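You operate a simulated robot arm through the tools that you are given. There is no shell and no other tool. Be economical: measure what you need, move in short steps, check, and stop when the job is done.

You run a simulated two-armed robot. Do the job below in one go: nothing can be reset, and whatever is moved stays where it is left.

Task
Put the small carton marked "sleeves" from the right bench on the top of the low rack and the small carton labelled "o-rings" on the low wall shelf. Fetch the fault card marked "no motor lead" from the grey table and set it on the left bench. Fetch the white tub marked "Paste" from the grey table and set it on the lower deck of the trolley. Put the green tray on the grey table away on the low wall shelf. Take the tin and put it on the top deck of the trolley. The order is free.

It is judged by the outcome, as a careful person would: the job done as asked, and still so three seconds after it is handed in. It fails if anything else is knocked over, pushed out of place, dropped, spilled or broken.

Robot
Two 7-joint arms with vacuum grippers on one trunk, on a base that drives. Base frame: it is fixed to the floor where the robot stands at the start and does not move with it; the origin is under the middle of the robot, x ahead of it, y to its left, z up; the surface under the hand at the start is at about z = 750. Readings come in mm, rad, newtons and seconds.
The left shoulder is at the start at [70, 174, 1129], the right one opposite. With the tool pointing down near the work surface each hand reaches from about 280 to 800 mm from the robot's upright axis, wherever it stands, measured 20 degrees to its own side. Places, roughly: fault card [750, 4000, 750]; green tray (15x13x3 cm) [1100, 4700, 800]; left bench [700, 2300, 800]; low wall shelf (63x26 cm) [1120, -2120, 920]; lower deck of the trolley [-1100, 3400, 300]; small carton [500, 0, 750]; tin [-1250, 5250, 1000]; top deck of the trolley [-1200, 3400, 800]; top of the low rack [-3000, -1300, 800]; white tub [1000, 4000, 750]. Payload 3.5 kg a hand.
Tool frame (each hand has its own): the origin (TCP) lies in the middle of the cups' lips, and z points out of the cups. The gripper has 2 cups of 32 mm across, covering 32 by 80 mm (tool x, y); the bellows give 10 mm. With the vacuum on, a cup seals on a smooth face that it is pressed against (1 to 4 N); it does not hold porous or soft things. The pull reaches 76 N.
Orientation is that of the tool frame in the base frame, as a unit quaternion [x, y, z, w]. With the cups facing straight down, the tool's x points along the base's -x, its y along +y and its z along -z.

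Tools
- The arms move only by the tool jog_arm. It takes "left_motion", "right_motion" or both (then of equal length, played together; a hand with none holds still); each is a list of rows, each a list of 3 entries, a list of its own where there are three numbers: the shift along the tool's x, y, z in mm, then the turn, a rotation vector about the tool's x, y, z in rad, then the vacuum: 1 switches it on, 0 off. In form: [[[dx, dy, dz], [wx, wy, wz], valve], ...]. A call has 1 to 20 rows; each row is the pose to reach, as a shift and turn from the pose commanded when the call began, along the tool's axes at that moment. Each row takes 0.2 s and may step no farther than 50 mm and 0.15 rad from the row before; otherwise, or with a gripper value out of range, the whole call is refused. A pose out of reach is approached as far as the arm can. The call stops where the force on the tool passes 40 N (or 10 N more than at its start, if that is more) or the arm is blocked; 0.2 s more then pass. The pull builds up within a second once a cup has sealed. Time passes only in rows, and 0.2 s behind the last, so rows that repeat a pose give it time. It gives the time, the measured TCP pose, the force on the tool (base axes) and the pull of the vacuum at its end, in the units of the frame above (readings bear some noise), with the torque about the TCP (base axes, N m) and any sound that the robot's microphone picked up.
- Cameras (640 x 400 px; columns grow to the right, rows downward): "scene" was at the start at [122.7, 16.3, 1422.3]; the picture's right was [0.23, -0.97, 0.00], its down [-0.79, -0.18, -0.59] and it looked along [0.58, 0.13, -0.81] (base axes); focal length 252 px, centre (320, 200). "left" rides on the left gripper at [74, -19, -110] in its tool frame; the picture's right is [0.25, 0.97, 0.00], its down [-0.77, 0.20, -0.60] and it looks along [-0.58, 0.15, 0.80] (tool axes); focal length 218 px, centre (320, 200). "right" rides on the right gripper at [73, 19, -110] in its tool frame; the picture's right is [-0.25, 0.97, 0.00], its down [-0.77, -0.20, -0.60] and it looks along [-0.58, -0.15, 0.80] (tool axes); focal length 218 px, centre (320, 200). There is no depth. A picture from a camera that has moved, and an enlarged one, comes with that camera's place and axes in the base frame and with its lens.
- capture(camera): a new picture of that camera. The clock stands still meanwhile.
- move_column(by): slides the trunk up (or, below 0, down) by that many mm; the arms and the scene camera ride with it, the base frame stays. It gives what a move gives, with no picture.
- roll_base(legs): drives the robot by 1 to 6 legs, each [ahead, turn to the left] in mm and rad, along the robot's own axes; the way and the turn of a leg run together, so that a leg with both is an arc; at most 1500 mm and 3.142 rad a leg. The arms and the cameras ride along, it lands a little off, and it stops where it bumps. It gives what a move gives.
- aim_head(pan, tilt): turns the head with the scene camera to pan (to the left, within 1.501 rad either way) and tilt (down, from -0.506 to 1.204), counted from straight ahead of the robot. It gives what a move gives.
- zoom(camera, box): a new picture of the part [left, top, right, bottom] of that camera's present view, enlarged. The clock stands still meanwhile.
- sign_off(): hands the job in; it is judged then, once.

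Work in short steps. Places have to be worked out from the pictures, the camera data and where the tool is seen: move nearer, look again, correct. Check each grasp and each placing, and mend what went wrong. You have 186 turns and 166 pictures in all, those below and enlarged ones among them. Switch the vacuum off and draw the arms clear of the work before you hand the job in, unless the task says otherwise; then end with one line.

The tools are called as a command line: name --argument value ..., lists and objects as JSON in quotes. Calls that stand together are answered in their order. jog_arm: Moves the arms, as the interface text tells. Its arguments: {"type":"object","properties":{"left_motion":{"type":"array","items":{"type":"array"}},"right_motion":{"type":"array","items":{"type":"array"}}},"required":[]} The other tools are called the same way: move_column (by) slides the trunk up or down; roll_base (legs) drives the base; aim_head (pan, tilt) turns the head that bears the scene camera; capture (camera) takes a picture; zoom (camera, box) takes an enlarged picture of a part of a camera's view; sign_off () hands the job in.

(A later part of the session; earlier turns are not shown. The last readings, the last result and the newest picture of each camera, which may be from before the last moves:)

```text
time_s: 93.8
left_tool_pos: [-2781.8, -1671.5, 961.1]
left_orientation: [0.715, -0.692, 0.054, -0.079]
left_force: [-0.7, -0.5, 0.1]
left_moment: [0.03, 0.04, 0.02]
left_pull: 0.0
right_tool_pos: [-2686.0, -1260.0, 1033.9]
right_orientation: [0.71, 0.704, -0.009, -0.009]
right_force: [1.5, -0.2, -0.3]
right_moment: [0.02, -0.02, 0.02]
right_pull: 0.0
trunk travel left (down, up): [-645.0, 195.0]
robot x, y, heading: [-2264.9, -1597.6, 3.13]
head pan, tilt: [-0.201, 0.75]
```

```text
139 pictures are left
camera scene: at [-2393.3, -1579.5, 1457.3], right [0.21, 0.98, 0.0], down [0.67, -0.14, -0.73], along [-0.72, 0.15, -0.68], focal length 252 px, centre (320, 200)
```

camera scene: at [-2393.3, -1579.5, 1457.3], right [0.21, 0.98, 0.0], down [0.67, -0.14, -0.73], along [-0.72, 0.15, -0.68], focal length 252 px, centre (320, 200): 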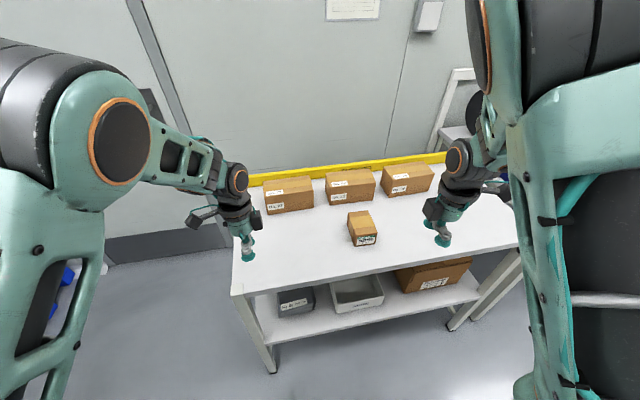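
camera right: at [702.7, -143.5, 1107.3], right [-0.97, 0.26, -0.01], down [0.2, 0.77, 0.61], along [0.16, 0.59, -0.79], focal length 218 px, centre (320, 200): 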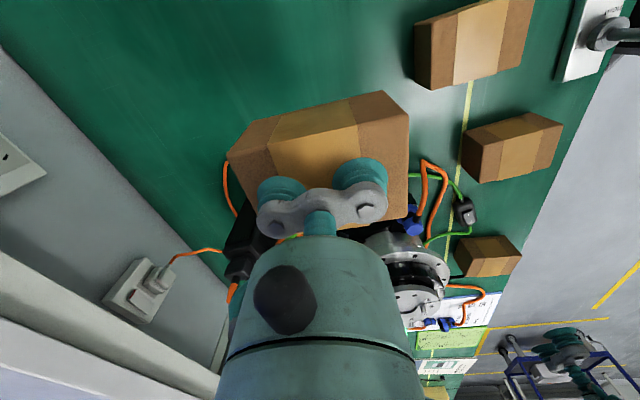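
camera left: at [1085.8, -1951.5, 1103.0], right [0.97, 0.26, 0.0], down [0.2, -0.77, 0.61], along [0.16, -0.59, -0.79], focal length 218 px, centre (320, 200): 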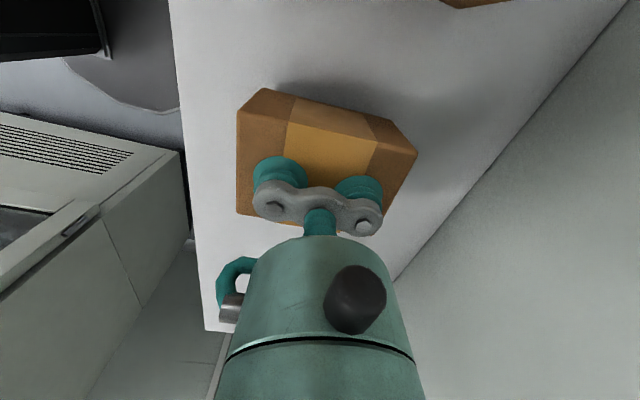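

Sleeves stands on the rack top in front of the others. I level the left hand and pull it in before the long drive.

jog_arm --left_motion '[[[0, 0, -30], [-0.095, 0.017, 0.01], 0], [[0, -10, -60], [-0.19, 0.034, 0.021], 0], [[15, -40, -80], [-0.19, 0.034, 0.021], 0], [[40, -70, -80], [-0.19, 0.034, 0.021], 0], [[60, -90, -80], [-0.19, 0.034, 0.021], 0]]'

roll_base --legs '[[-350, 0], [0, -1.975], [1500, 0], [1500, 0]]'

aim_head --pan 0 --tilt 0.35

capture --camera "scene"

```text
time_s: 95.0
left_tool_pos: [-2703.0, -1728.3, 1052.2]
left_orientation: [0.709, -0.705, 0.0, 0.002]
left_force: [0.3, -0.9, -0.9]
left_moment: [0.02, 0.05, -0.01]
left_pull: 0.0
right_tool_pos: [-2687.7, -1259.8, 1033.8]
right_orientation: [0.71, 0.704, -0.008, -0.008]
right_force: [0.8, -0.3, 0.4]
right_moment: [-0.01, 0.03, -0.01]
right_pull: 0.0
trunk travel left (down, up): [-645.0, 195.0]
robot x, y, heading: [-2266.4, -1598.7, 3.133]
head pan, tilt: [-0.201, 0.75]
```

```text
time_s: 116.4
left_tool_pos: [-559.6, 1640.7, 1050.9]
left_orientation: [0.213, 0.977, 0.002, 0.0]
left_force: [-0.2, 0.0, 0.3]
left_moment: [-0.02, 0.02, 0.01]
left_pull: 0.2
right_tool_pos: [-141.3, 1425.4, 1032.8]
right_orientation: [0.975, -0.222, 0.002, -0.012]
right_force: [0.0, 0.9, 0.1]
right_moment: [0.01, -0.02, -0.02]
right_pull: 0.2
trunk travel left (down, up): [-645.0, 195.0]
robot x, y, heading: [-630.1, 1189.9, 1.126]
head pan, tilt: [-0.201, 0.75]
```

```text
time_s: 117.2
left_tool_pos: [-560.4, 1641.2, 1051.1]
left_orientation: [0.213, 0.977, 0.001, 0.0]
left_force: [-1.1, 0.3, 0.3]
left_moment: [0.0, 0.01, 0.0]
left_pull: 0.0
right_tool_pos: [-141.9, 1427.2, 1033.4]
right_orientation: [0.975, -0.222, 0.004, -0.012]
right_force: [0.6, -1.5, 0.0]
right_moment: [0.02, -0.01, 0.03]
right_pull: 0.0
trunk travel left (down, up): [-645.0, 195.0]
robot x, y, heading: [-628.3, 1183.2, 1.124]
head pan, tilt: [0.0, 0.351]
```

```text
138 pictures are left
camera scene: at [-563.2, 1314.4, 1492.7], right [0.9, -0.43, 0.0], down [-0.15, -0.31, -0.94], along [0.4, 0.85, -0.34], focal length 252 px, centre (320, 200)
```

scene: 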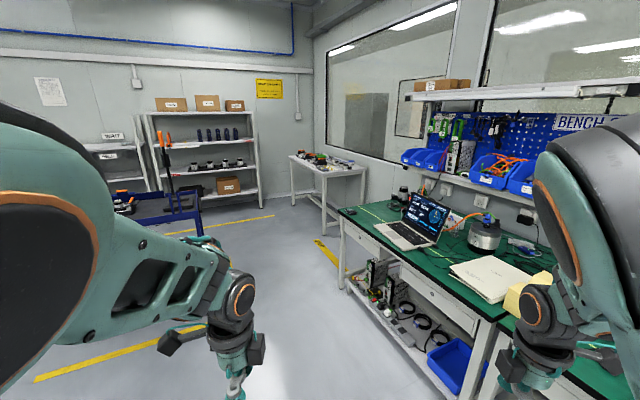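

The grey table stands beyond the left bench at x≈750–1390, y≈3950–5200. I drive up the aisle between trolley and bench, and turn to face it.

roll_base --legs '[[0, 0.284], [1075, 0], [1075, 0], [0, -0.4], [750, 0], [0, -1.0]]'

aim_head --pan 0 --tilt 0.6

capture --camera "scene"

```text
time_s: 136.2
left_tool_pos: [498.4, 4103.1, 1050.1]
left_orientation: [0.69, 0.724, 0.001, 0.0]
left_force: [-0.4, -0.2, 0.4]
left_moment: [-0.01, 0.02, -0.01]
left_pull: 0.0
right_tool_pos: [499.8, 3633.0, 1034.7]
right_orientation: [0.717, -0.697, 0.008, -0.008]
right_force: [-0.4, -1.1, 0.2]
right_moment: [-0.01, -0.02, 0.0]
right_pull: 0.1
trunk travel left (down, up): [-645.0, 195.0]
robot x, y, heading: [64.3, 3950.0, 0.032]
head pan, tilt: [0.0, 0.351]
```

```text
time_s: 137.0
left_tool_pos: [497.7, 4103.1, 1052.7]
left_orientation: [0.69, 0.724, 0.0, 0.001]
left_force: [0.0, 0.3, -1.0]
left_moment: [0.01, 0.0, 0.01]
left_pull: 0.0
right_tool_pos: [499.6, 3633.4, 1034.4]
right_orientation: [0.717, -0.696, 0.008, -0.009]
right_force: [0.4, -0.3, -0.1]
right_moment: [0.01, -0.02, -0.02]
right_pull: 0.0
trunk travel left (down, up): [-645.0, 195.0]
robot x, y, heading: [62.3, 3951.8, 0.031]
head pan, tilt: [0.0, 0.6]
```

```text
137 pictures are left
camera scene: at [202.7, 3956.0, 1470.1], right [0.03, -1.0, 0.0], down [-0.56, -0.02, -0.83], along [0.82, 0.03, -0.56], focal length 252 px, centre (320, 200)
```

scene: 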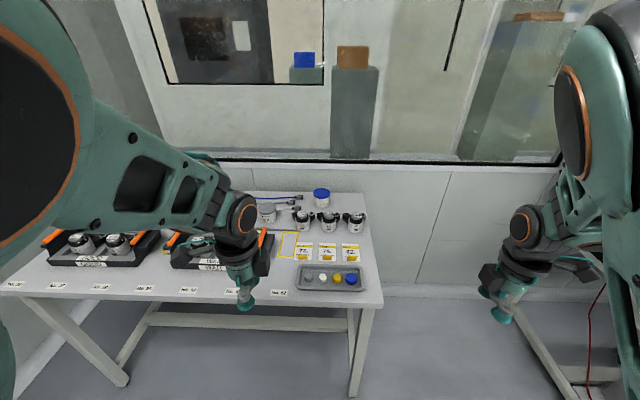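

The grey table's items are in view; I zoom to read the cards and the tub.

zoom --camera "scene" --box '[220, 180, 400, 305]'

zoom --camera "scene" --box '[0, 200, 240, 305]'

```text
3.20 times, centred on (310, 242) of scene
camera zoom: at [202.7, 3956.0, 1470.1], right [0.03, -1.0, 0.0], down [-0.56, -0.02, -0.83], along [0.82, 0.03, -0.56], focal length 808 px, centre (352, 64)
```

zoom: 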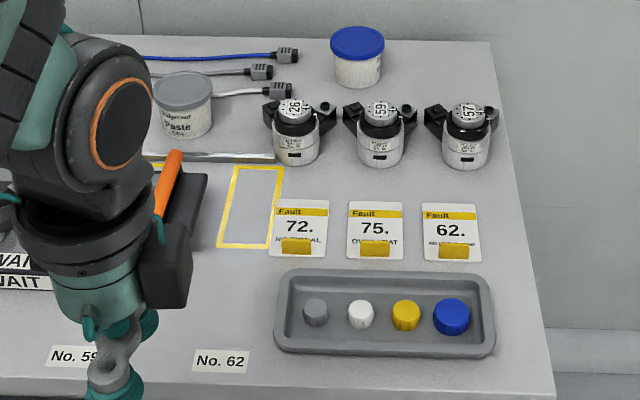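

```text
2.67 times, centred on (120, 252) of scene
camera zoom: at [202.7, 3956.0, 1470.1], right [0.03, -1.0, 0.0], down [-0.56, -0.02, -0.83], along [0.82, 0.03, -0.56], focal length 673 px, centre (853, 60)
```

zoom: 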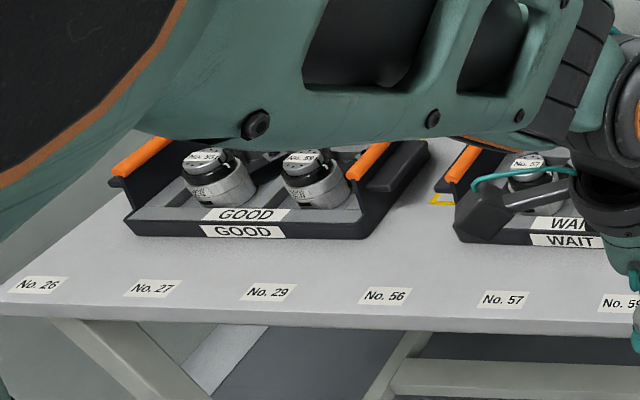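

Card 62 may be "no motor lead". I drive nearer and raise/retract the arms' view, then zoom again.

roll_base --legs '[[180, -0.03]]'

aim_head --pan 0 --tilt 0.8

capture --camera "scene"

zoom --camera "scene" --box '[270, 140, 400, 270]'

```text
time_s: 138.5
left_tool_pos: [681.8, 4093.5, 1051.4]
left_orientation: [0.699, 0.715, 0.0, 0.0]
left_force: [0.0, -0.8, -0.6]
left_moment: [0.0, -0.01, -0.02]
left_pull: 0.0
right_tool_pos: [670.0, 3623.4, 1034.2]
right_orientation: [0.708, -0.706, 0.008, -0.008]
right_force: [0.2, 0.6, 0.0]
right_moment: [-0.01, 0.02, 0.0]
right_pull: 0.0
trunk travel left (down, up): [-645.0, 195.0]
robot x, y, heading: [245.4, 3957.9, 0.006]
head pan, tilt: [0.0, 0.6]
```

```text
time_s: 139.2
left_tool_pos: [683.9, 4093.8, 1050.5]
left_orientation: [0.7, 0.714, 0.0, 0.0]
left_force: [0.0, -0.5, 0.6]
left_moment: [-0.05, -0.01, 0.01]
left_pull: 0.0
right_tool_pos: [671.4, 3623.7, 1033.3]
right_orientation: [0.708, -0.706, 0.007, -0.008]
right_force: [0.9, 0.0, 0.2]
right_moment: [0.02, 0.01, -0.02]
right_pull: 0.1
trunk travel left (down, up): [-645.0, 195.0]
robot x, y, heading: [244.4, 3955.8, 0.005]
head pan, tilt: [0.0, 0.799]
```

```text
134 pictures are left
camera scene: at [376.8, 3955.3, 1453.1], right [0.0, -1.0, 0.0], down [-0.72, 0.0, -0.7], along [0.7, 0.0, -0.72], focal length 252 px, centre (320, 200)
```

scene: 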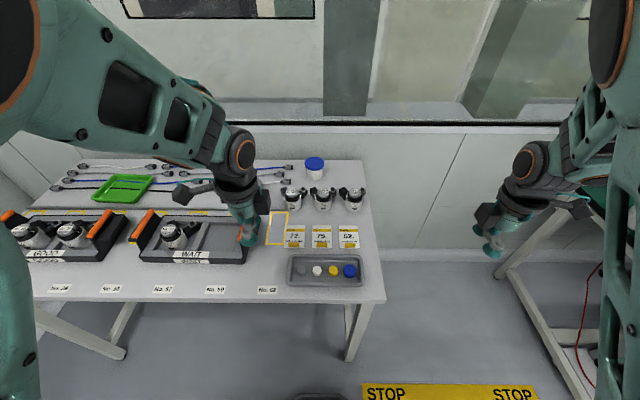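

```text
3.08 times, centred on (335, 205) of scene
camera zoom: at [376.8, 3955.3, 1453.1], right [0.0, -1.0, 0.0], down [-0.72, 0.0, -0.7], along [0.7, 0.0, -0.72], focal length 777 px, centre (274, 185)
```

zoom: 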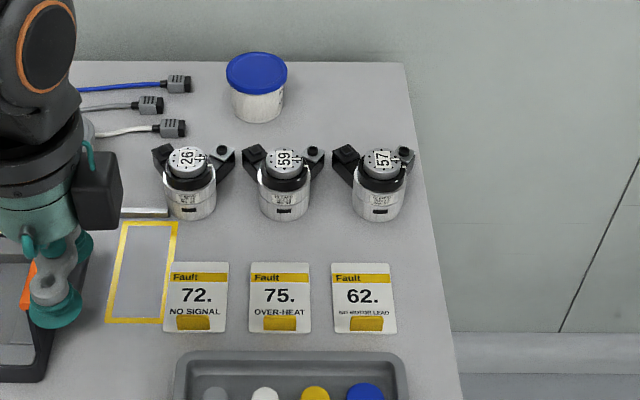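

Card 62 reads "no motor lead", at about (885,3856). It bears a yellow patch; I bring the right hand above and view it closely.

jog_arm --right_motion '[[[-38, -30, 0], [0, 0, 0], 0], [[-76, -60, 0], [0, 0, 0], 0], [[-114, -90, 0], [0, 0, 0], 0], [[-152, -120, 10], [0, 0, 0], 0], [[-190, -150, 20], [0, 0, 0], 0], [[-220, -185, 40], [0, 0, 0], 0], [[-230, -210, 70], [0, 0, 0], 0], [[-230, -210, 70], [0, 0, 0], 0]]'

zoom --camera "right" --box '[220, 30, 420, 220]'

zoom --camera "scene" --box '[260, 140, 400, 270]'

```text
refused: row 6 steps farther than a row can; nothing moved
```

```text
2.11 times, centred on (320, 125) of right
camera zoom: at [650.9, 3550.7, 1143.9], right [-0.97, 0.25, -0.02], down [0.19, 0.77, 0.61], along [0.17, 0.58, -0.79], focal length 460 px, centre (320, 358)
```

zoom: 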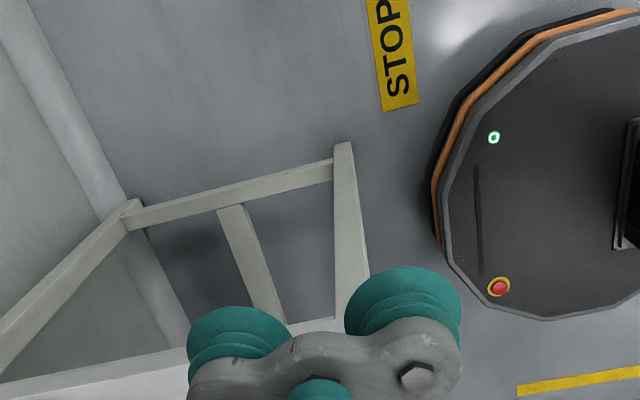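

```text
3.08 times, centred on (330, 205) of scene
camera zoom: at [376.8, 3955.3, 1453.1], right [0.0, -1.0, 0.0], down [-0.72, 0.0, -0.7], along [0.7, 0.0, -0.72], focal length 777 px, centre (289, 185)
```

zoom: 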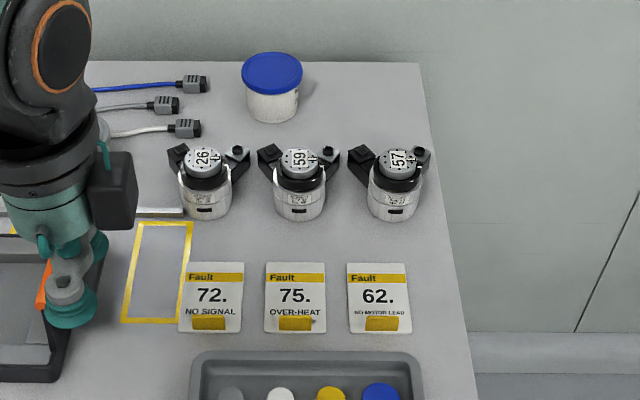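

A row was too long; I resend with even steps.

jog_arm --right_motion '[[[-30, -27, 0], [0, 0, 0], 0], [[-60, -54, 0], [0, 0, 0], 0], [[-90, -81, 0], [0, 0, 0], 0], [[-120, -108, 10], [0, 0, 0], 0], [[-150, -135, 20], [0, 0, 0], 0], [[-180, -162, 40], [0, 0, 0], 0], [[-205, -189, 55], [0, 0, 0], 0], [[-230, -212, 70], [0, 0, 0], 0], [[-230, -212, 70], [0, 0, 0], 0]]'

zoom --camera "right" --box '[220, 30, 420, 220]'

```text
time_s: 141.2
left_tool_pos: [682.8, 4094.1, 1052.1]
left_orientation: [0.7, 0.714, 0.001, 0.0]
left_force: [0.2, 0.3, 0.4]
left_moment: [0.0, 0.0, 0.01]
left_pull: 0.0
right_tool_pos: [880.5, 3851.5, 972.5]
right_orientation: [0.707, -0.707, 0.008, -0.008]
right_force: [0.2, 0.8, -0.1]
right_moment: [0.01, 0.01, 0.02]
right_pull: 0.0
trunk travel left (down, up): [-645.0, 195.0]
robot x, y, heading: [244.7, 3954.0, 0.005]
head pan, tilt: [0.0, 0.799]
```

```text
2.11 times, centred on (320, 125) of right
camera zoom: at [860.3, 3777.9, 1081.5], right [-0.97, 0.25, -0.02], down [0.19, 0.77, 0.61], along [0.17, 0.59, -0.79], focal length 460 px, centre (320, 358)
```

zoom: 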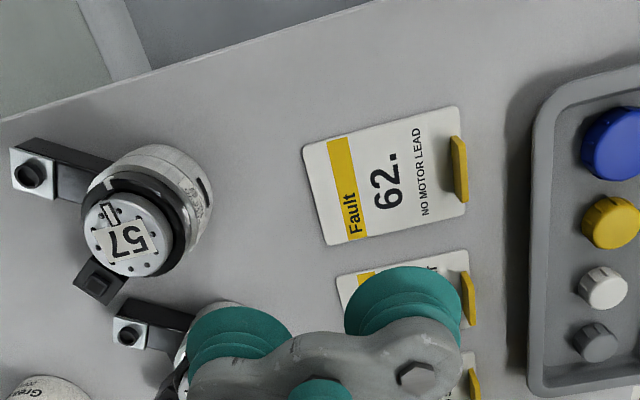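

Triangulating both views puts the table top at z≈803 and the card (≈87×60 mm, raised tab at its near end) centred at (849,3867). I turn the hand ~27° so both cups fit the flat part, level it, and go down to z≈850 to look.

jog_arm --right_motion '[[[-4, 7, 30], [-0.006, 0.001, 0.12], 0], [[-8, 14, 60], [-0.012, 0.002, 0.24], 0], [[-12, 21, 90], [-0.018, 0.003, 0.36], 0], [[-15.5, 27.5, 122], [-0.022, 0.005, 0.47], 0], [[-15.5, 27.5, 122], [-0.022, 0.005, 0.47], 0]]'

capture --camera "right"

zoom --camera "scene" --box '[300, 180, 400, 280]'

```text
time_s: 142.4
left_tool_pos: [682.8, 4093.4, 1051.6]
left_orientation: [0.699, 0.715, 0.0, 0.001]
left_force: [0.1, 1.2, 0.2]
left_moment: [-0.01, 0.01, -0.02]
left_pull: 0.0
right_tool_pos: [856.7, 3870.5, 844.9]
right_orientation: [-0.523, 0.852, 0.0, -0.001]
right_force: [0.6, 0.2, -0.1]
right_moment: [0.04, 0.0, -0.03]
right_pull: 0.0
trunk travel left (down, up): [-645.0, 195.0]
robot x, y, heading: [244.3, 3953.5, 0.002]
head pan, tilt: [0.0, 0.799]
```

```text
129 pictures are left
camera right: at [808.1, 3813.1, 956.7], right [-0.75, 0.66, 0.0], down [0.53, 0.6, 0.6], along [0.4, 0.45, -0.8], focal length 218 px, centre (320, 200)
```

right: 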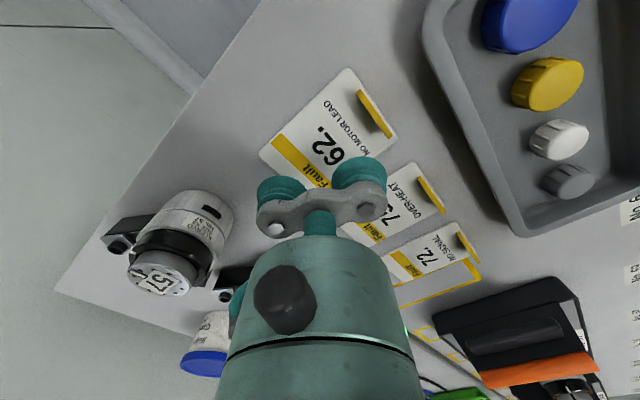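

```text
4.00 times, centred on (350, 230) of scene
camera zoom: at [375.4, 3955.4, 1453.2], right [0.0, -1.0, 0.0], down [-0.72, 0.0, -0.7], along [0.7, 0.0, -0.72], focal length 1010 px, centre (200, 80)
```

zoom: 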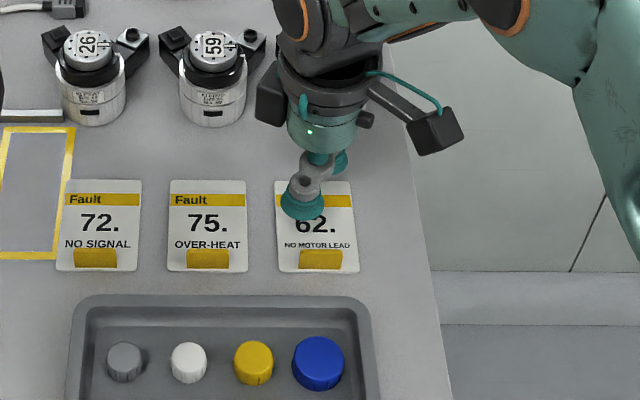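

Geometry checks out: card x 805–892, y 3836–3896. I correct a few mm and lower onto the card with vacuum on.

jog_arm --right_motion '[[[5, 1, 15], [0, 0, 0], 0], [[5, 1, 28], [0, 0, 0], 1], [[5, 1, 32], [0, 0, 0], 1], [[5, 1, 35], [0, 0, 0], 1], [[5, 1, 38], [0, 0, 0], 1], [[5, 1, 41], [0, 0, 0], 1], [[5, 1, 44], [0, 0, 0], 1], [[5, 1, 46], [0, 0, 0], 1], [[5, 1, 48], [0, 0, 0], 1], [[5, 1, 48], [0, 0, 0], 1]]'

```text
time_s: 144.6
left_tool_pos: [680.7, 4094.6, 1052.7]
left_orientation: [0.699, 0.715, 0.001, 0.001]
left_force: [-0.9, -0.2, 0.1]
left_moment: [-0.01, -0.02, 0.02]
left_pull: 0.0
right_tool_pos: [855.4, 3865.7, 801.5]
right_orientation: [-0.523, 0.852, -0.002, 0.002]
right_force: [-1.0, -2.9, 20.3]
right_moment: [-0.09, 0.29, -0.01]
right_pull: 75.3
trunk travel left (down, up): [-645.0, 195.0]
robot x, y, heading: [244.3, 3957.1, 0.001]
head pan, tilt: [0.0, 0.799]
```

Both cups sealed. I lift and check the card came along.

jog_arm --right_motion '[[[0, 0, -6], [0, 0, 0], 1], [[0, 0, -20], [0, 0, 0], 1], [[0, 0, -60], [0, 0, 0], 1], [[0, 0, -100], [0, 0, 0], 1], [[0, 0, -145], [0, 0, 0], 1], [[0, 0, -190], [0, 0, 0], 1], [[0, 0, -190], [0, 0, 0], 1]]'

capture --camera "right"

capture --camera "scene"

```text
time_s: 146.2
left_tool_pos: [684.4, 4092.7, 1050.3]
left_orientation: [0.7, 0.714, 0.0, -0.001]
left_force: [-0.5, 0.7, -0.1]
left_moment: [0.01, 0.03, -0.01]
left_pull: 0.1
right_tool_pos: [858.4, 3863.5, 989.5]
right_orientation: [-0.524, 0.852, 0.001, -0.001]
right_force: [0.0, 0.0, 0.5]
right_moment: [0.02, 0.01, 0.01]
right_pull: 75.2
trunk travel left (down, up): [-645.0, 195.0]
robot x, y, heading: [241.9, 3953.0, 0.007]
head pan, tilt: [0.0, 0.799]
```

```text
127 pictures are left
camera right: at [808.7, 3806.8, 1099.4], right [-0.75, 0.66, 0.0], down [0.53, 0.6, 0.6], along [0.4, 0.45, -0.8], focal length 218 px, centre (320, 200)
```

right: 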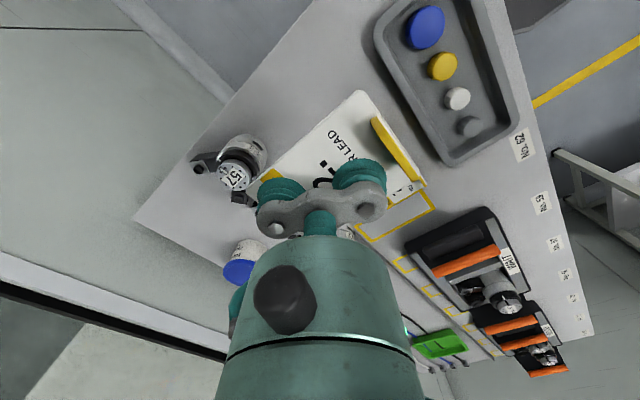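

```text
126 pictures are left
camera scene: at [376.9, 3955.7, 1453.0], right [0.0, -1.0, 0.0], down [-0.72, 0.0, -0.7], along [0.7, 0.0, -0.72], focal length 252 px, centre (320, 200)
```

scene: 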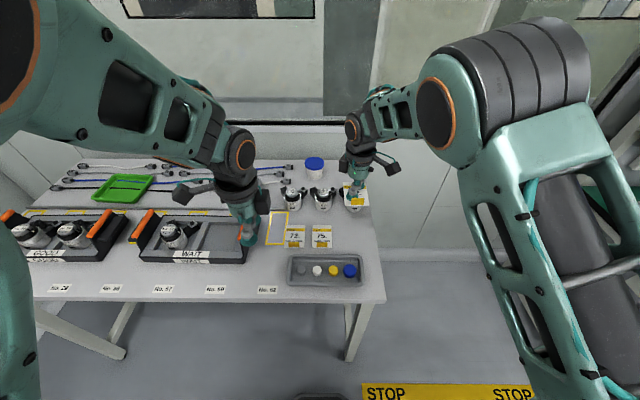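

The card is held flat. I bring it back to my right side, then move the left hand to look at the Paste tub.

jog_arm --right_motion '[[[36, 10, -8], [0, 0, 0], 1], [[72, 20, -16], [0, 0, 0], 1], [[108, 30, -24], [0, 0, 0], 1], [[144, 40, -32], [0, 0, 0], 1], [[180, 50, -40], [0, 0, 0], 1], [[216, 60, -40], [0, 0, 0], 1], [[250, 70, -40], [0, 0, 0], 1], [[270, 80, -40], [0, 0, 0], 1]]' --left_motion '[[[12, 20, 0], [0, 0, 0], 0], [[24, 40, 0], [0, 0, 0], 0], [[36, 60, 0], [0, 0, 0], 0], [[48, 80, 0], [0, 0, 0], 0], [[60, 100, 0], [0, 0, 0], 0], [[72, 120, 0], [0, 0, 0], 0], [[84, 140, 0], [0, 0, 0], 0], [[90, 150, 0], [0, 0, 0], 0]]'

roll_base --legs '[[80, 0]]'

capture --camera "left"

capture --camera "scene"

```text
time_s: 148.0
left_tool_pos: [830.4, 4188.2, 1050.5]
left_orientation: [0.7, 0.714, 0.0, 0.0]
left_force: [0.9, -0.2, -0.8]
left_moment: [0.0, 0.0, 0.0]
left_pull: 0.1
right_tool_pos: [662.2, 3661.5, 1030.5]
right_orientation: [-0.524, 0.852, -0.001, 0.0]
right_force: [-0.3, 0.3, 0.5]
right_moment: [-0.04, 0.02, -0.01]
right_pull: 75.8
trunk travel left (down, up): [-645.0, 195.0]
robot x, y, heading: [245.1, 3956.6, 0.005]
head pan, tilt: [0.0, 0.799]
```

```text
time_s: 149.1
left_tool_pos: [910.1, 4186.5, 1050.5]
left_orientation: [0.701, 0.713, 0.001, 0.001]
left_force: [-0.1, 0.4, 0.1]
left_moment: [-0.03, 0.02, -0.02]
left_pull: 0.1
right_tool_pos: [741.0, 3661.9, 1030.8]
right_orientation: [-0.523, 0.852, 0.0, 0.0]
right_force: [0.8, -0.3, 0.1]
right_moment: [-0.02, 0.01, 0.02]
right_pull: 75.0
trunk travel left (down, up): [-645.0, 195.0]
robot x, y, heading: [321.9, 3953.9, 0.002]
head pan, tilt: [0.0, 0.799]
```

```text
125 pictures are left
camera left: at [890.9, 4261.0, 1160.5], right [0.96, 0.27, 0.0], down [0.21, -0.77, 0.6], along [0.16, -0.58, -0.8], focal length 218 px, centre (320, 200)
```

left: 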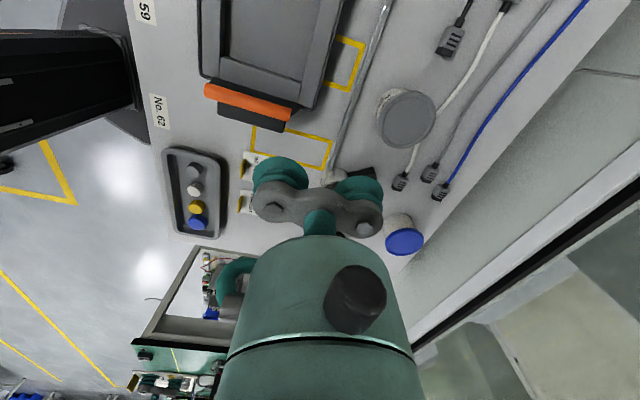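

```text
124 pictures are left
camera scene: at [454.9, 3955.6, 1453.2], right [0.0, -1.0, 0.0], down [-0.72, 0.0, -0.7], along [0.7, 0.0, -0.72], focal length 252 px, centre (320, 200)
```

scene: 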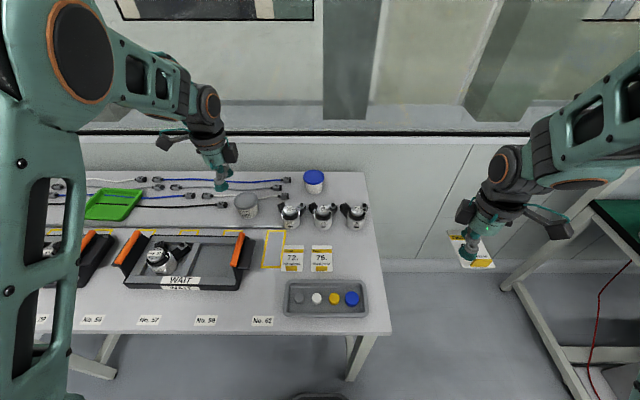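

Both views put the Paste tub near (1028,4205); I zoom for lid centre and label.

zoom --camera "scene" --box '[210, 160, 350, 250]'

zoom --camera "left" --box '[340, 60, 480, 180]'

```text
4.44 times, centred on (280, 205) of scene
camera zoom: at [454.9, 3955.6, 1453.2], right [0.0, -1.0, 0.0], down [-0.72, 0.0, -0.7], along [0.7, 0.0, -0.72], focal length 1122 px, centre (498, 178)
```

zoom: 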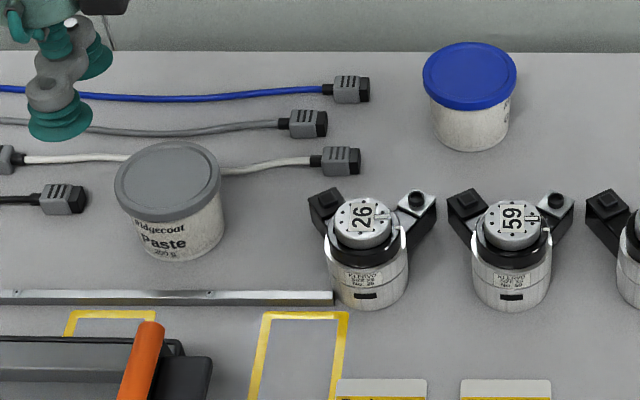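

```text
3.33 times, centred on (410, 120) of left
camera zoom: at [890.9, 4261.0, 1160.5], right [0.96, 0.27, 0.0], down [0.21, -0.77, 0.6], along [0.16, -0.58, -0.8], focal length 728 px, centre (20, 467)
```

zoom: 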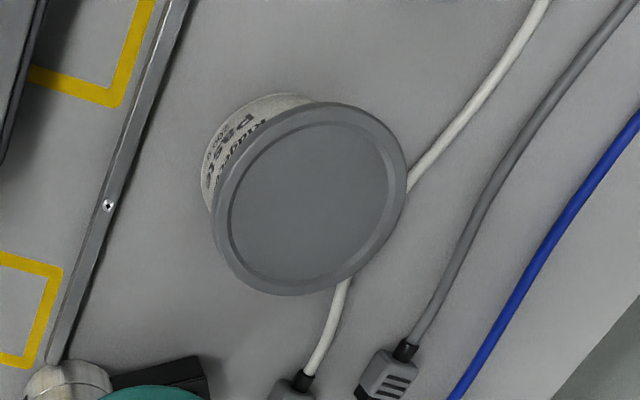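

Lid Ø≈76 mm at about (1025,4201,868), with a recessed middle, so I use one cup: TCP 32 mm short in x. I go above it at z≈905 and check the alignment.

jog_arm --left_motion '[[[3, 20, 0], [0, 0, 0], 0], [[6, 41, 0], [0, 0, 0], 0], [[10, 62, 20], [0, 0, 0], 0], [[13, 83, 60], [0, 0, 0], 0], [[13, 83, 100], [0, 0, 0], 0], [[13, 83, 140], [0, 0, 0], 0], [[13, 83, 145], [0, 0, 0], 0], [[13, 83, 145], [0, 0, 0], 0]]'

zoom --camera "scene" --box '[200, 150, 320, 250]'

capture --camera "left"

```text
time_s: 150.9
left_tool_pos: [993.8, 4201.4, 905.1]
left_orientation: [0.701, 0.713, 0.001, 0.0]
left_force: [-0.5, 0.2, 1.2]
left_moment: [0.03, -0.02, 0.03]
left_pull: 0.1
right_tool_pos: [742.4, 3661.4, 1029.3]
right_orientation: [-0.523, 0.853, 0.0, 0.0]
right_force: [0.7, -0.5, -0.5]
right_moment: [-0.02, -0.03, 0.01]
right_pull: 75.0
trunk travel left (down, up): [-645.0, 195.0]
robot x, y, heading: [322.1, 3958.6, 0.0]
head pan, tilt: [0.0, 0.799]
```

```text
4.00 times, centred on (260, 200) of scene
camera zoom: at [454.9, 3955.6, 1453.2], right [0.0, -1.0, 0.0], down [-0.72, 0.0, -0.7], along [0.7, 0.0, -0.72], focal length 1010 px, centre (560, 200)
```

zoom: 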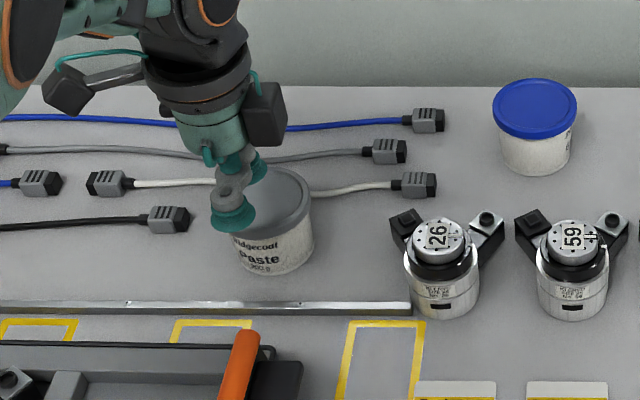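

```text
120 pictures are left
camera left: at [973.3, 4274.6, 1015.0], right [0.96, 0.27, 0.0], down [0.22, -0.77, 0.6], along [0.16, -0.58, -0.8], focal length 218 px, centre (320, 200)
```

left: 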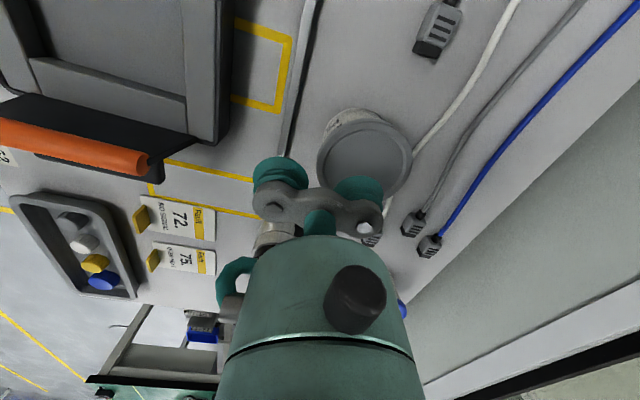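

The two views disagree by ~1 cm in y; I zoom the hand camera for the lid ellipse.

zoom --camera "left" --box '[240, 90, 440, 240]'

```text
2.67 times, centred on (340, 165) of left
camera zoom: at [973.3, 4274.6, 1015.0], right [0.96, 0.27, 0.0], down [0.22, -0.77, 0.6], along [0.16, -0.58, -0.8], focal length 582 px, centre (267, 293)
```

zoom: 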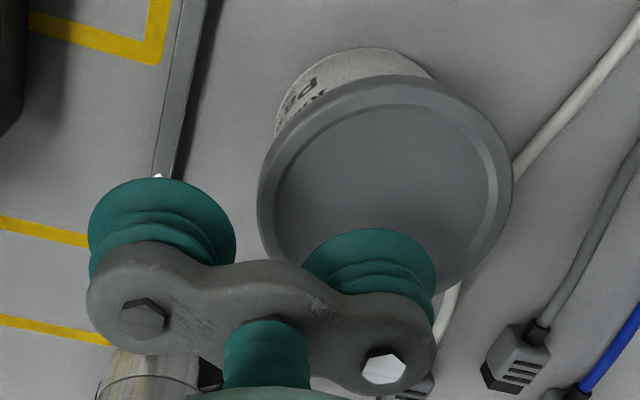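

The far cup sits over the lid's recess with a few mm tolerance; I shift 3 mm and lower gently with vacuum.

jog_arm --left_motion '[[[3, 1, 15], [0, 0, 0], 0], [[3, 1, 30], [0, 0, 0], 1], [[3, 1, 34], [0, 0, 0], 1], [[3, 1, 37], [0, 0, 0], 1], [[3, 1, 40], [0, 0, 0], 1], [[3, 1, 43], [0, 0, 0], 1], [[3, 1, 46], [0, 0, 0], 1], [[3, 1, 48], [0, 0, 0], 1], [[3, 1, 48], [0, 0, 0], 1]]'

```text
time_s: 152.9
left_tool_pos: [993.8, 4203.7, 860.8]
left_orientation: [0.7, 0.714, 0.003, 0.002]
left_force: [-1.6, 0.7, 25.7]
left_moment: [-0.03, -1.28, 0.08]
left_pull: 38.3
right_tool_pos: [737.9, 3659.5, 1031.0]
right_orientation: [-0.522, 0.853, 0.0, 0.003]
right_force: [0.5, -0.9, -1.1]
right_moment: [-0.02, 0.0, 0.0]
right_pull: 75.4
trunk travel left (down, up): [-645.0, 195.0]
robot x, y, heading: [322.4, 3960.1, 0.006]
head pan, tilt: [0.0, 0.799]
```

One cup sealed (38 N). I lift slowly and check.

jog_arm --left_motion '[[[0, 0, -4], [0, 0, 0], 1], [[0, 0, -8], [0, 0, 0], 1], [[0, 0, -14], [0, 0, 0], 1], [[0, 0, -30], [0, 0, 0], 1], [[0, 0, -55], [0, 0, 0], 1], [[0, 0, -85], [0, 0, 0], 1], [[0, 0, -120], [0, 0, 0], 1], [[0, 0, -155], [0, 0, 0], 1], [[0, 0, -180], [0, 0, 0], 1], [[0, 0, -180], [0, 0, 0], 1]]'

capture --camera "left"

capture --camera "scene"

```text
time_s: 155.1
left_tool_pos: [994.6, 4203.5, 1036.6]
left_orientation: [0.7, 0.714, 0.0, 0.001]
left_force: [0.0, 0.0, -2.9]
left_moment: [0.04, -0.77, 0.01]
left_pull: 37.8
right_tool_pos: [741.7, 3661.5, 1031.0]
right_orientation: [-0.522, 0.853, 0.001, 0.0]
right_force: [0.6, 0.5, -0.5]
right_moment: [0.03, -0.02, -0.04]
right_pull: 74.8
trunk travel left (down, up): [-645.0, 195.0]
robot x, y, heading: [321.1, 3959.4, 0.004]
head pan, tilt: [0.0, 0.799]
```

```text
118 pictures are left
camera left: at [974.4, 4278.0, 1146.6], right [0.96, 0.27, 0.0], down [0.22, -0.77, 0.6], along [0.16, -0.58, -0.8], focal length 218 px, centre (320, 200)
```

left: 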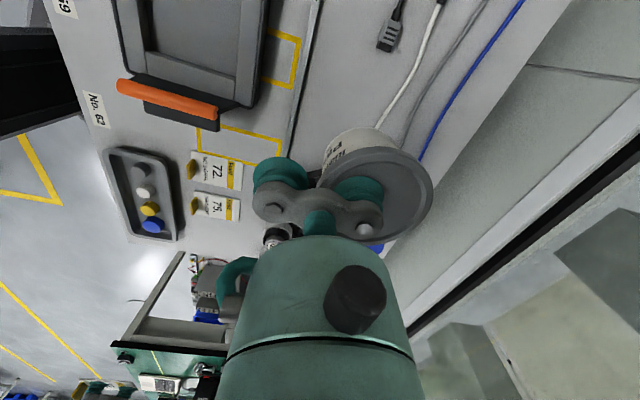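

```text
117 pictures are left
camera scene: at [455.7, 3955.9, 1453.1], right [0.0, -1.0, 0.0], down [-0.72, 0.0, -0.7], along [0.7, 0.0, -0.72], focal length 252 px, centre (320, 200)
```

scene: 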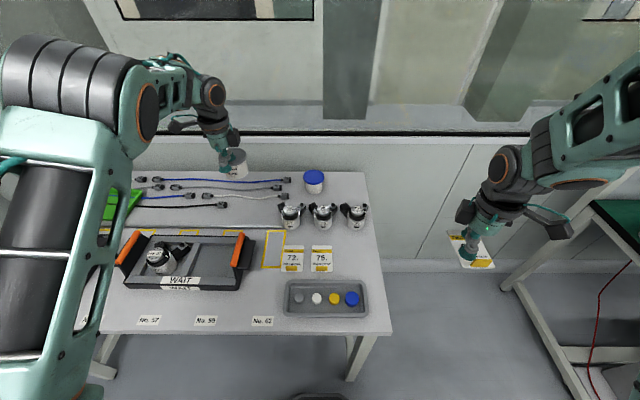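

The tub hangs upright. I pull the left hand in gently, back away, and drive down to the left bench.

jog_arm --left_motion '[[[-6, -30, 0], [0, 0, 0], 1], [[-12, -60, 0], [0, 0, 0], 1], [[-18, -90, 0], [0, 0, 0], 1], [[-24, -120, 0], [0, 0, 0], 1], [[-30, -150, 0], [0, 0, 0], 1], [[-36, -180, 0], [0, 0, 0], 1], [[-42, -210, 0], [0, 0, 0], 1], [[-48, -240, 0], [0, 0, 0], 1], [[-50, -265, 0], [0, 0, 0], 1], [[-50, -265, 0], [0, 0, 0], 1]]'

roll_base --legs '[[-600, 0], [0, -1.571], [1450, 0], [0, 1.571]]'

aim_head --pan 0 --tilt 0.6

capture --camera "scene"

```text
time_s: 157.3
left_tool_pos: [729.5, 4149.7, 1034.9]
left_orientation: [0.694, 0.719, -0.016, 0.013]
left_force: [0.2, -0.6, -2.8]
left_moment: [0.02, -0.79, 0.04]
left_pull: 37.6
right_tool_pos: [742.4, 3659.7, 1029.0]
right_orientation: [-0.522, 0.853, -0.001, 0.001]
right_force: [0.3, -0.2, -0.1]
right_moment: [-0.02, -0.02, -0.02]
right_pull: 75.6
trunk travel left (down, up): [-645.0, 195.0]
robot x, y, heading: [327.3, 3951.6, -0.001]
head pan, tilt: [0.0, 0.799]
```

```text
time_s: 174.9
left_tool_pos: [160.1, 2708.9, 1037.4]
left_orientation: [0.702, 0.712, -0.015, 0.016]
left_force: [-0.8, 1.1, -2.8]
left_moment: [0.02, -0.82, 0.04]
left_pull: 37.7
right_tool_pos: [164.4, 2219.7, 1030.4]
right_orientation: [-0.516, 0.857, 0.0, 0.0]
right_force: [-0.4, 0.5, -0.3]
right_moment: [-0.01, 0.03, 0.03]
right_pull: 75.6
trunk travel left (down, up): [-645.0, 195.0]
robot x, y, heading: [-246.2, 2520.0, -0.013]
head pan, tilt: [0.0, 0.799]
```

```text
time_s: 175.7
left_tool_pos: [160.2, 2707.6, 1038.2]
left_orientation: [0.7, 0.713, -0.016, 0.018]
left_force: [-0.3, 0.4, -1.4]
left_moment: [0.01, -0.8, 0.03]
left_pull: 37.8
right_tool_pos: [164.4, 2220.8, 1030.3]
right_orientation: [-0.516, 0.857, 0.0, -0.001]
right_force: [0.1, -0.7, 0.0]
right_moment: [0.0, -0.01, -0.01]
right_pull: 75.2
trunk travel left (down, up): [-645.0, 195.0]
robot x, y, heading: [-249.2, 2524.0, -0.017]
head pan, tilt: [0.0, 0.6]
```

```text
116 pictures are left
camera scene: at [-109.7, 2519.7, 1470.0], right [-0.01, -1.0, 0.0], down [-0.57, 0.01, -0.82], along [0.82, -0.01, -0.57], focal length 252 px, centre (320, 200)
```

scene: 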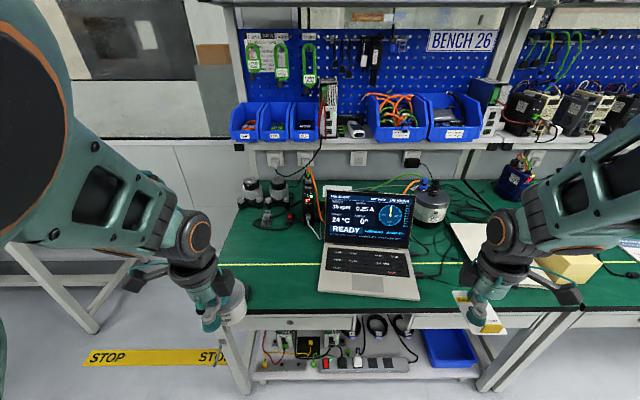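

This is the left bench (BENCH 26). Free space lies left of the laptop, around (430,2650). I shift the robot 380 mm along so the right hand can serve it.

roll_base --legs '[[0, 1.571], [380, 0], [0, -1.571]]'

aim_head --pan -0.35 --tilt 0.8

capture --camera "scene"

```text
time_s: 185.6
left_tool_pos: [164.3, 3087.9, 1036.8]
left_orientation: [0.692, 0.721, -0.017, 0.017]
left_force: [-0.8, -0.4, -2.7]
left_moment: [0.02, -0.78, 0.06]
left_pull: 37.6
right_tool_pos: [179.2, 2602.0, 1029.3]
right_orientation: [-0.527, 0.85, 0.0, 0.0]
right_force: [0.6, 0.7, 0.5]
right_moment: [0.0, 0.02, -0.01]
right_pull: 75.4
trunk travel left (down, up): [-645.0, 195.0]
robot x, y, heading: [-240.1, 2893.1, 0.008]
head pan, tilt: [0.0, 0.6]
```

```text
time_s: 186.4
left_tool_pos: [163.5, 3086.9, 1037.6]
left_orientation: [0.692, 0.722, -0.017, 0.018]
left_force: [-0.1, 0.2, -3.2]
left_moment: [0.05, -0.83, 0.05]
left_pull: 38.1
right_tool_pos: [179.3, 2601.2, 1030.0]
right_orientation: [-0.526, 0.85, 0.0, 0.0]
right_force: [-1.4, 0.2, -0.4]
right_moment: [0.03, 0.01, 0.01]
right_pull: 75.6
trunk travel left (down, up): [-645.0, 195.0]
robot x, y, heading: [-239.8, 2895.1, 0.01]
head pan, tilt: [-0.351, 0.799]
```

```text
115 pictures are left
camera scene: at [-114.1, 2865.8, 1453.2], right [-0.33, -0.94, 0.0], down [-0.68, 0.24, -0.7], along [0.66, -0.23, -0.72], focal length 252 px, centre (320, 200)
```

scene: 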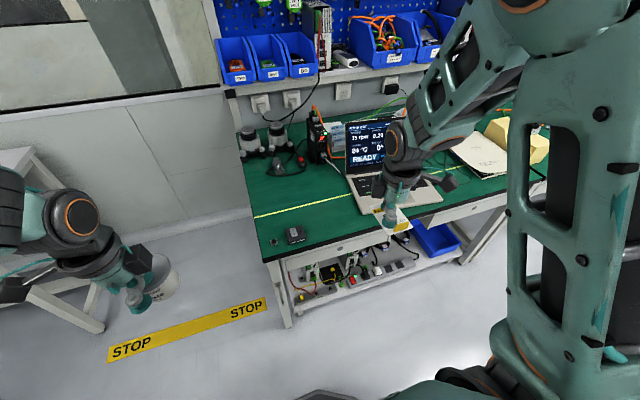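

There's a small block near the corner; the area around (450,2680) between it and the laptop is clear. I bring the card above it.

jog_arm --right_motion '[[[-27, -30, 0], [0, 0, 0], 1], [[-55, -59, 0], [0, 0, 0], 1], [[-82, -89, 0], [0, 0, 0], 1], [[-109, -118, 0], [0, 0, 0], 1], [[-137, -148, 0], [0, 0, 0], 1], [[-164, -177, 10], [0, 0, 0], 1], [[-191, -207, 40], [0, 0, 0], 1], [[-191, -207, 80], [0, 0, 0], 1], [[-191, -207, 80], [0, 0, 0], 1]]'

capture --camera "right"

capture --camera "scene"

```text
refused: row 7 steps farther than a row can; nothing moved
```

```text
114 pictures are left
camera right: at [130.5, 2544.5, 1140.8], right [-0.75, 0.66, 0.0], down [0.52, 0.6, 0.6], along [0.4, 0.46, -0.8], focal length 218 px, centre (320, 200)
```

right: 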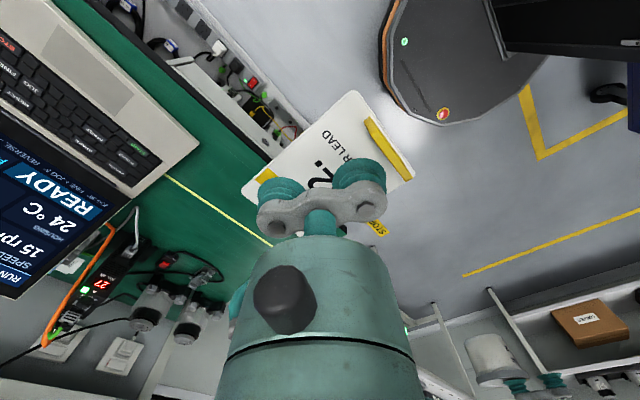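

```text
113 pictures are left
camera scene: at [-114.1, 2865.8, 1453.2], right [-0.33, -0.94, 0.0], down [-0.68, 0.24, -0.7], along [0.66, -0.23, -0.72], focal length 252 px, centre (320, 200)
```

scene: 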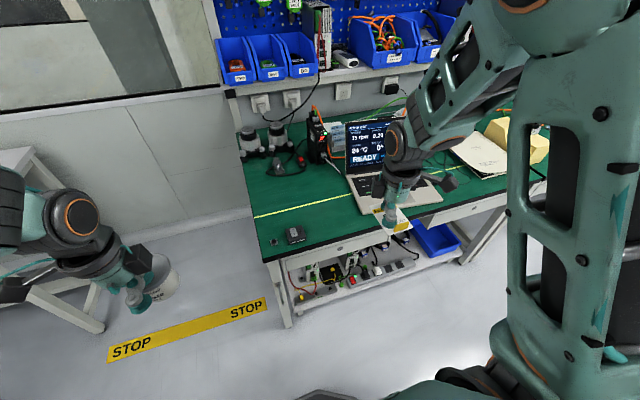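

A step was too long again; resending without the diagonal descent.

jog_arm --right_motion '[[[-27, -30, 0], [0, 0, 0], 1], [[-55, -59, 0], [0, 0, 0], 1], [[-82, -89, 0], [0, 0, 0], 1], [[-109, -118, 0], [0, 0, 0], 1], [[-137, -148, 0], [0, 0, 0], 1], [[-164, -177, 0], [0, 0, 0], 1], [[-191, -207, 0], [0, 0, 0], 1], [[-191, -207, 40], [0, 0, 0], 1], [[-191, -207, 80], [0, 0, 0], 1], [[-191, -207, 80], [0, 0, 0], 1]]'

capture --camera "right"

capture --camera "scene"

```text
time_s: 188.6
left_tool_pos: [163.0, 3087.8, 1038.1]
left_orientation: [0.692, 0.721, -0.017, 0.017]
left_force: [-0.1, 0.1, -3.3]
left_moment: [0.05, -0.78, 0.05]
left_pull: 38.0
right_tool_pos: [448.5, 2680.1, 952.3]
right_orientation: [-0.526, 0.85, 0.0, -0.001]
right_force: [0.7, -0.2, 0.1]
right_moment: [-0.02, 0.01, -0.01]
right_pull: 75.5
trunk travel left (down, up): [-645.0, 195.0]
robot x, y, heading: [-240.3, 2890.3, 0.008]
head pan, tilt: [-0.351, 0.799]
```

```text
112 pictures are left
camera right: at [398.3, 2623.5, 1062.4], right [-0.75, 0.66, 0.0], down [0.52, 0.6, 0.6], along [0.4, 0.46, -0.8], focal length 218 px, centre (320, 200)
```

right: 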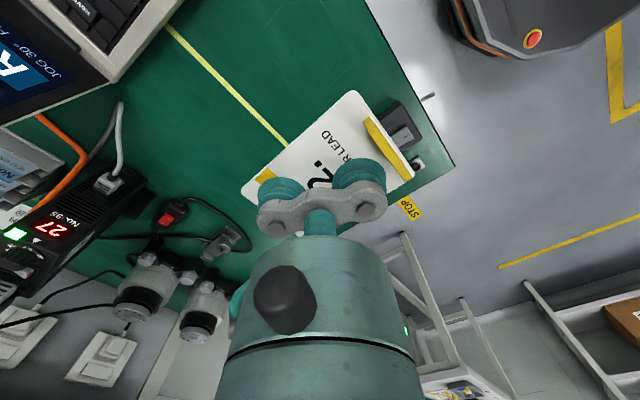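

```text
111 pictures are left
camera scene: at [-114.6, 2865.6, 1453.2], right [-0.33, -0.94, 0.0], down [-0.68, 0.24, -0.7], along [0.66, -0.23, -0.72], focal length 252 px, centre (320, 200)
```

scene: 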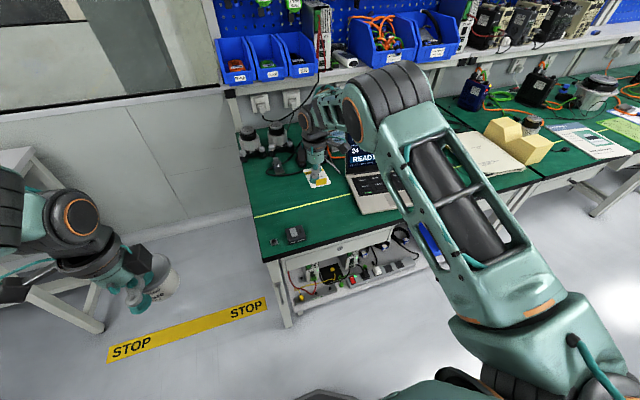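

The card is over a clear patch (block ≥45 mm away, laptop >100 mm). I go down carefully toward z≈800.

jog_arm --right_motion '[[[0, 0, 40], [0, 0, 0], 1], [[0, 0, 80], [0, 0, 0], 1], [[0, 0, 110], [0, 0, 0], 1], [[0, 0, 125], [0, 0, 0], 1], [[0, 0, 135], [0, 0, 0], 1], [[0, 0, 139], [0, 0, 0], 1], [[0, 0, 143], [0, 0, 0], 1], [[0, 0, 147], [0, 0, 0], 1], [[0, 0, 150], [0, 0, 0], 1], [[0, 0, 153], [0, 0, 0], 1], [[0, 0, 156], [0, 0, 0], 1], [[0, 0, 159], [0, 0, 0], 1], [[0, 0, 159], [0, 0, 0], 1]]'

capture --camera "right"

```text
time_s: 191.4
left_tool_pos: [163.3, 3088.9, 1037.6]
left_orientation: [0.692, 0.721, -0.016, 0.016]
left_force: [0.0, -0.8, -1.7]
left_moment: [0.05, -0.8, 0.06]
left_pull: 38.0
right_tool_pos: [450.2, 2681.1, 791.9]
right_orientation: [-0.526, 0.851, 0.0, -0.001]
right_force: [0.8, -0.2, 0.3]
right_moment: [0.02, 0.03, -0.01]
right_pull: 75.3
trunk travel left (down, up): [-645.0, 195.0]
robot x, y, heading: [-239.9, 2892.3, 0.008]
head pan, tilt: [-0.351, 0.799]
```

```text
110 pictures are left
camera right: at [400.6, 2623.0, 901.7], right [-0.75, 0.66, 0.0], down [0.52, 0.6, 0.6], along [0.4, 0.46, -0.8], focal length 218 px, centre (320, 200)
```

right: 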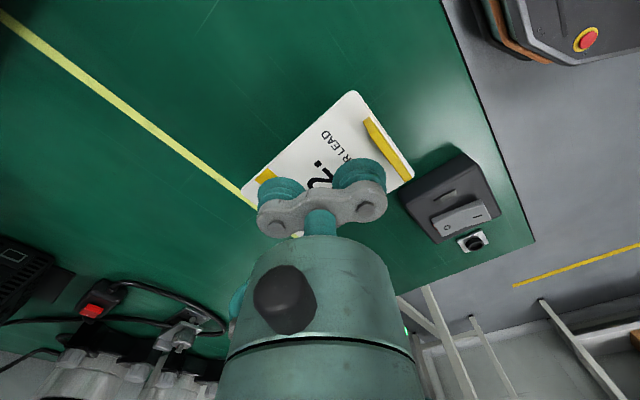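

The bench is lower (~750) and the block is only ~2 cm off the card's corner, so I shift 40 mm away toward the laptop and then keep lowering in small steps.

jog_arm --right_motion '[[[18, -9, 0], [0, 0, 0], 1], [[36, -18, 0], [0, 0, 0], 1], [[36, -18, 12], [0, 0, 0], 1], [[36, -18, 22], [0, 0, 0], 1], [[36, -18, 28], [0, 0, 0], 1], [[36, -18, 31], [0, 0, 0], 1], [[36, -18, 34], [0, 0, 0], 1], [[36, -18, 37], [0, 0, 0], 1], [[36, -18, 40], [0, 0, 0], 1], [[36, -18, 43], [0, 0, 0], 1], [[36, -18, 46], [0, 0, 0], 1], [[36, -18, 49], [0, 0, 0], 1]]'

```text
time_s: 194.2
left_tool_pos: [158.7, 3088.8, 1039.8]
left_orientation: [0.692, 0.722, -0.015, 0.021]
left_force: [0.1, -0.5, -2.8]
left_moment: [0.09, -0.8, 0.04]
left_pull: 38.1
right_tool_pos: [449.1, 2639.2, 749.1]
right_orientation: [-0.527, 0.85, -0.003, 0.005]
right_force: [-13.9, 4.3, 23.5]
right_moment: [-0.14, 0.27, -0.03]
right_pull: 76.1
trunk travel left (down, up): [-645.0, 195.0]
robot x, y, heading: [-242.5, 2891.6, 0.008]
head pan, tilt: [-0.351, 0.799]
stopped in row 12 (right hand): the force on the tool passed its limit at 42 N (the readings are from after the stop); the commanded pose is now the measured one
```

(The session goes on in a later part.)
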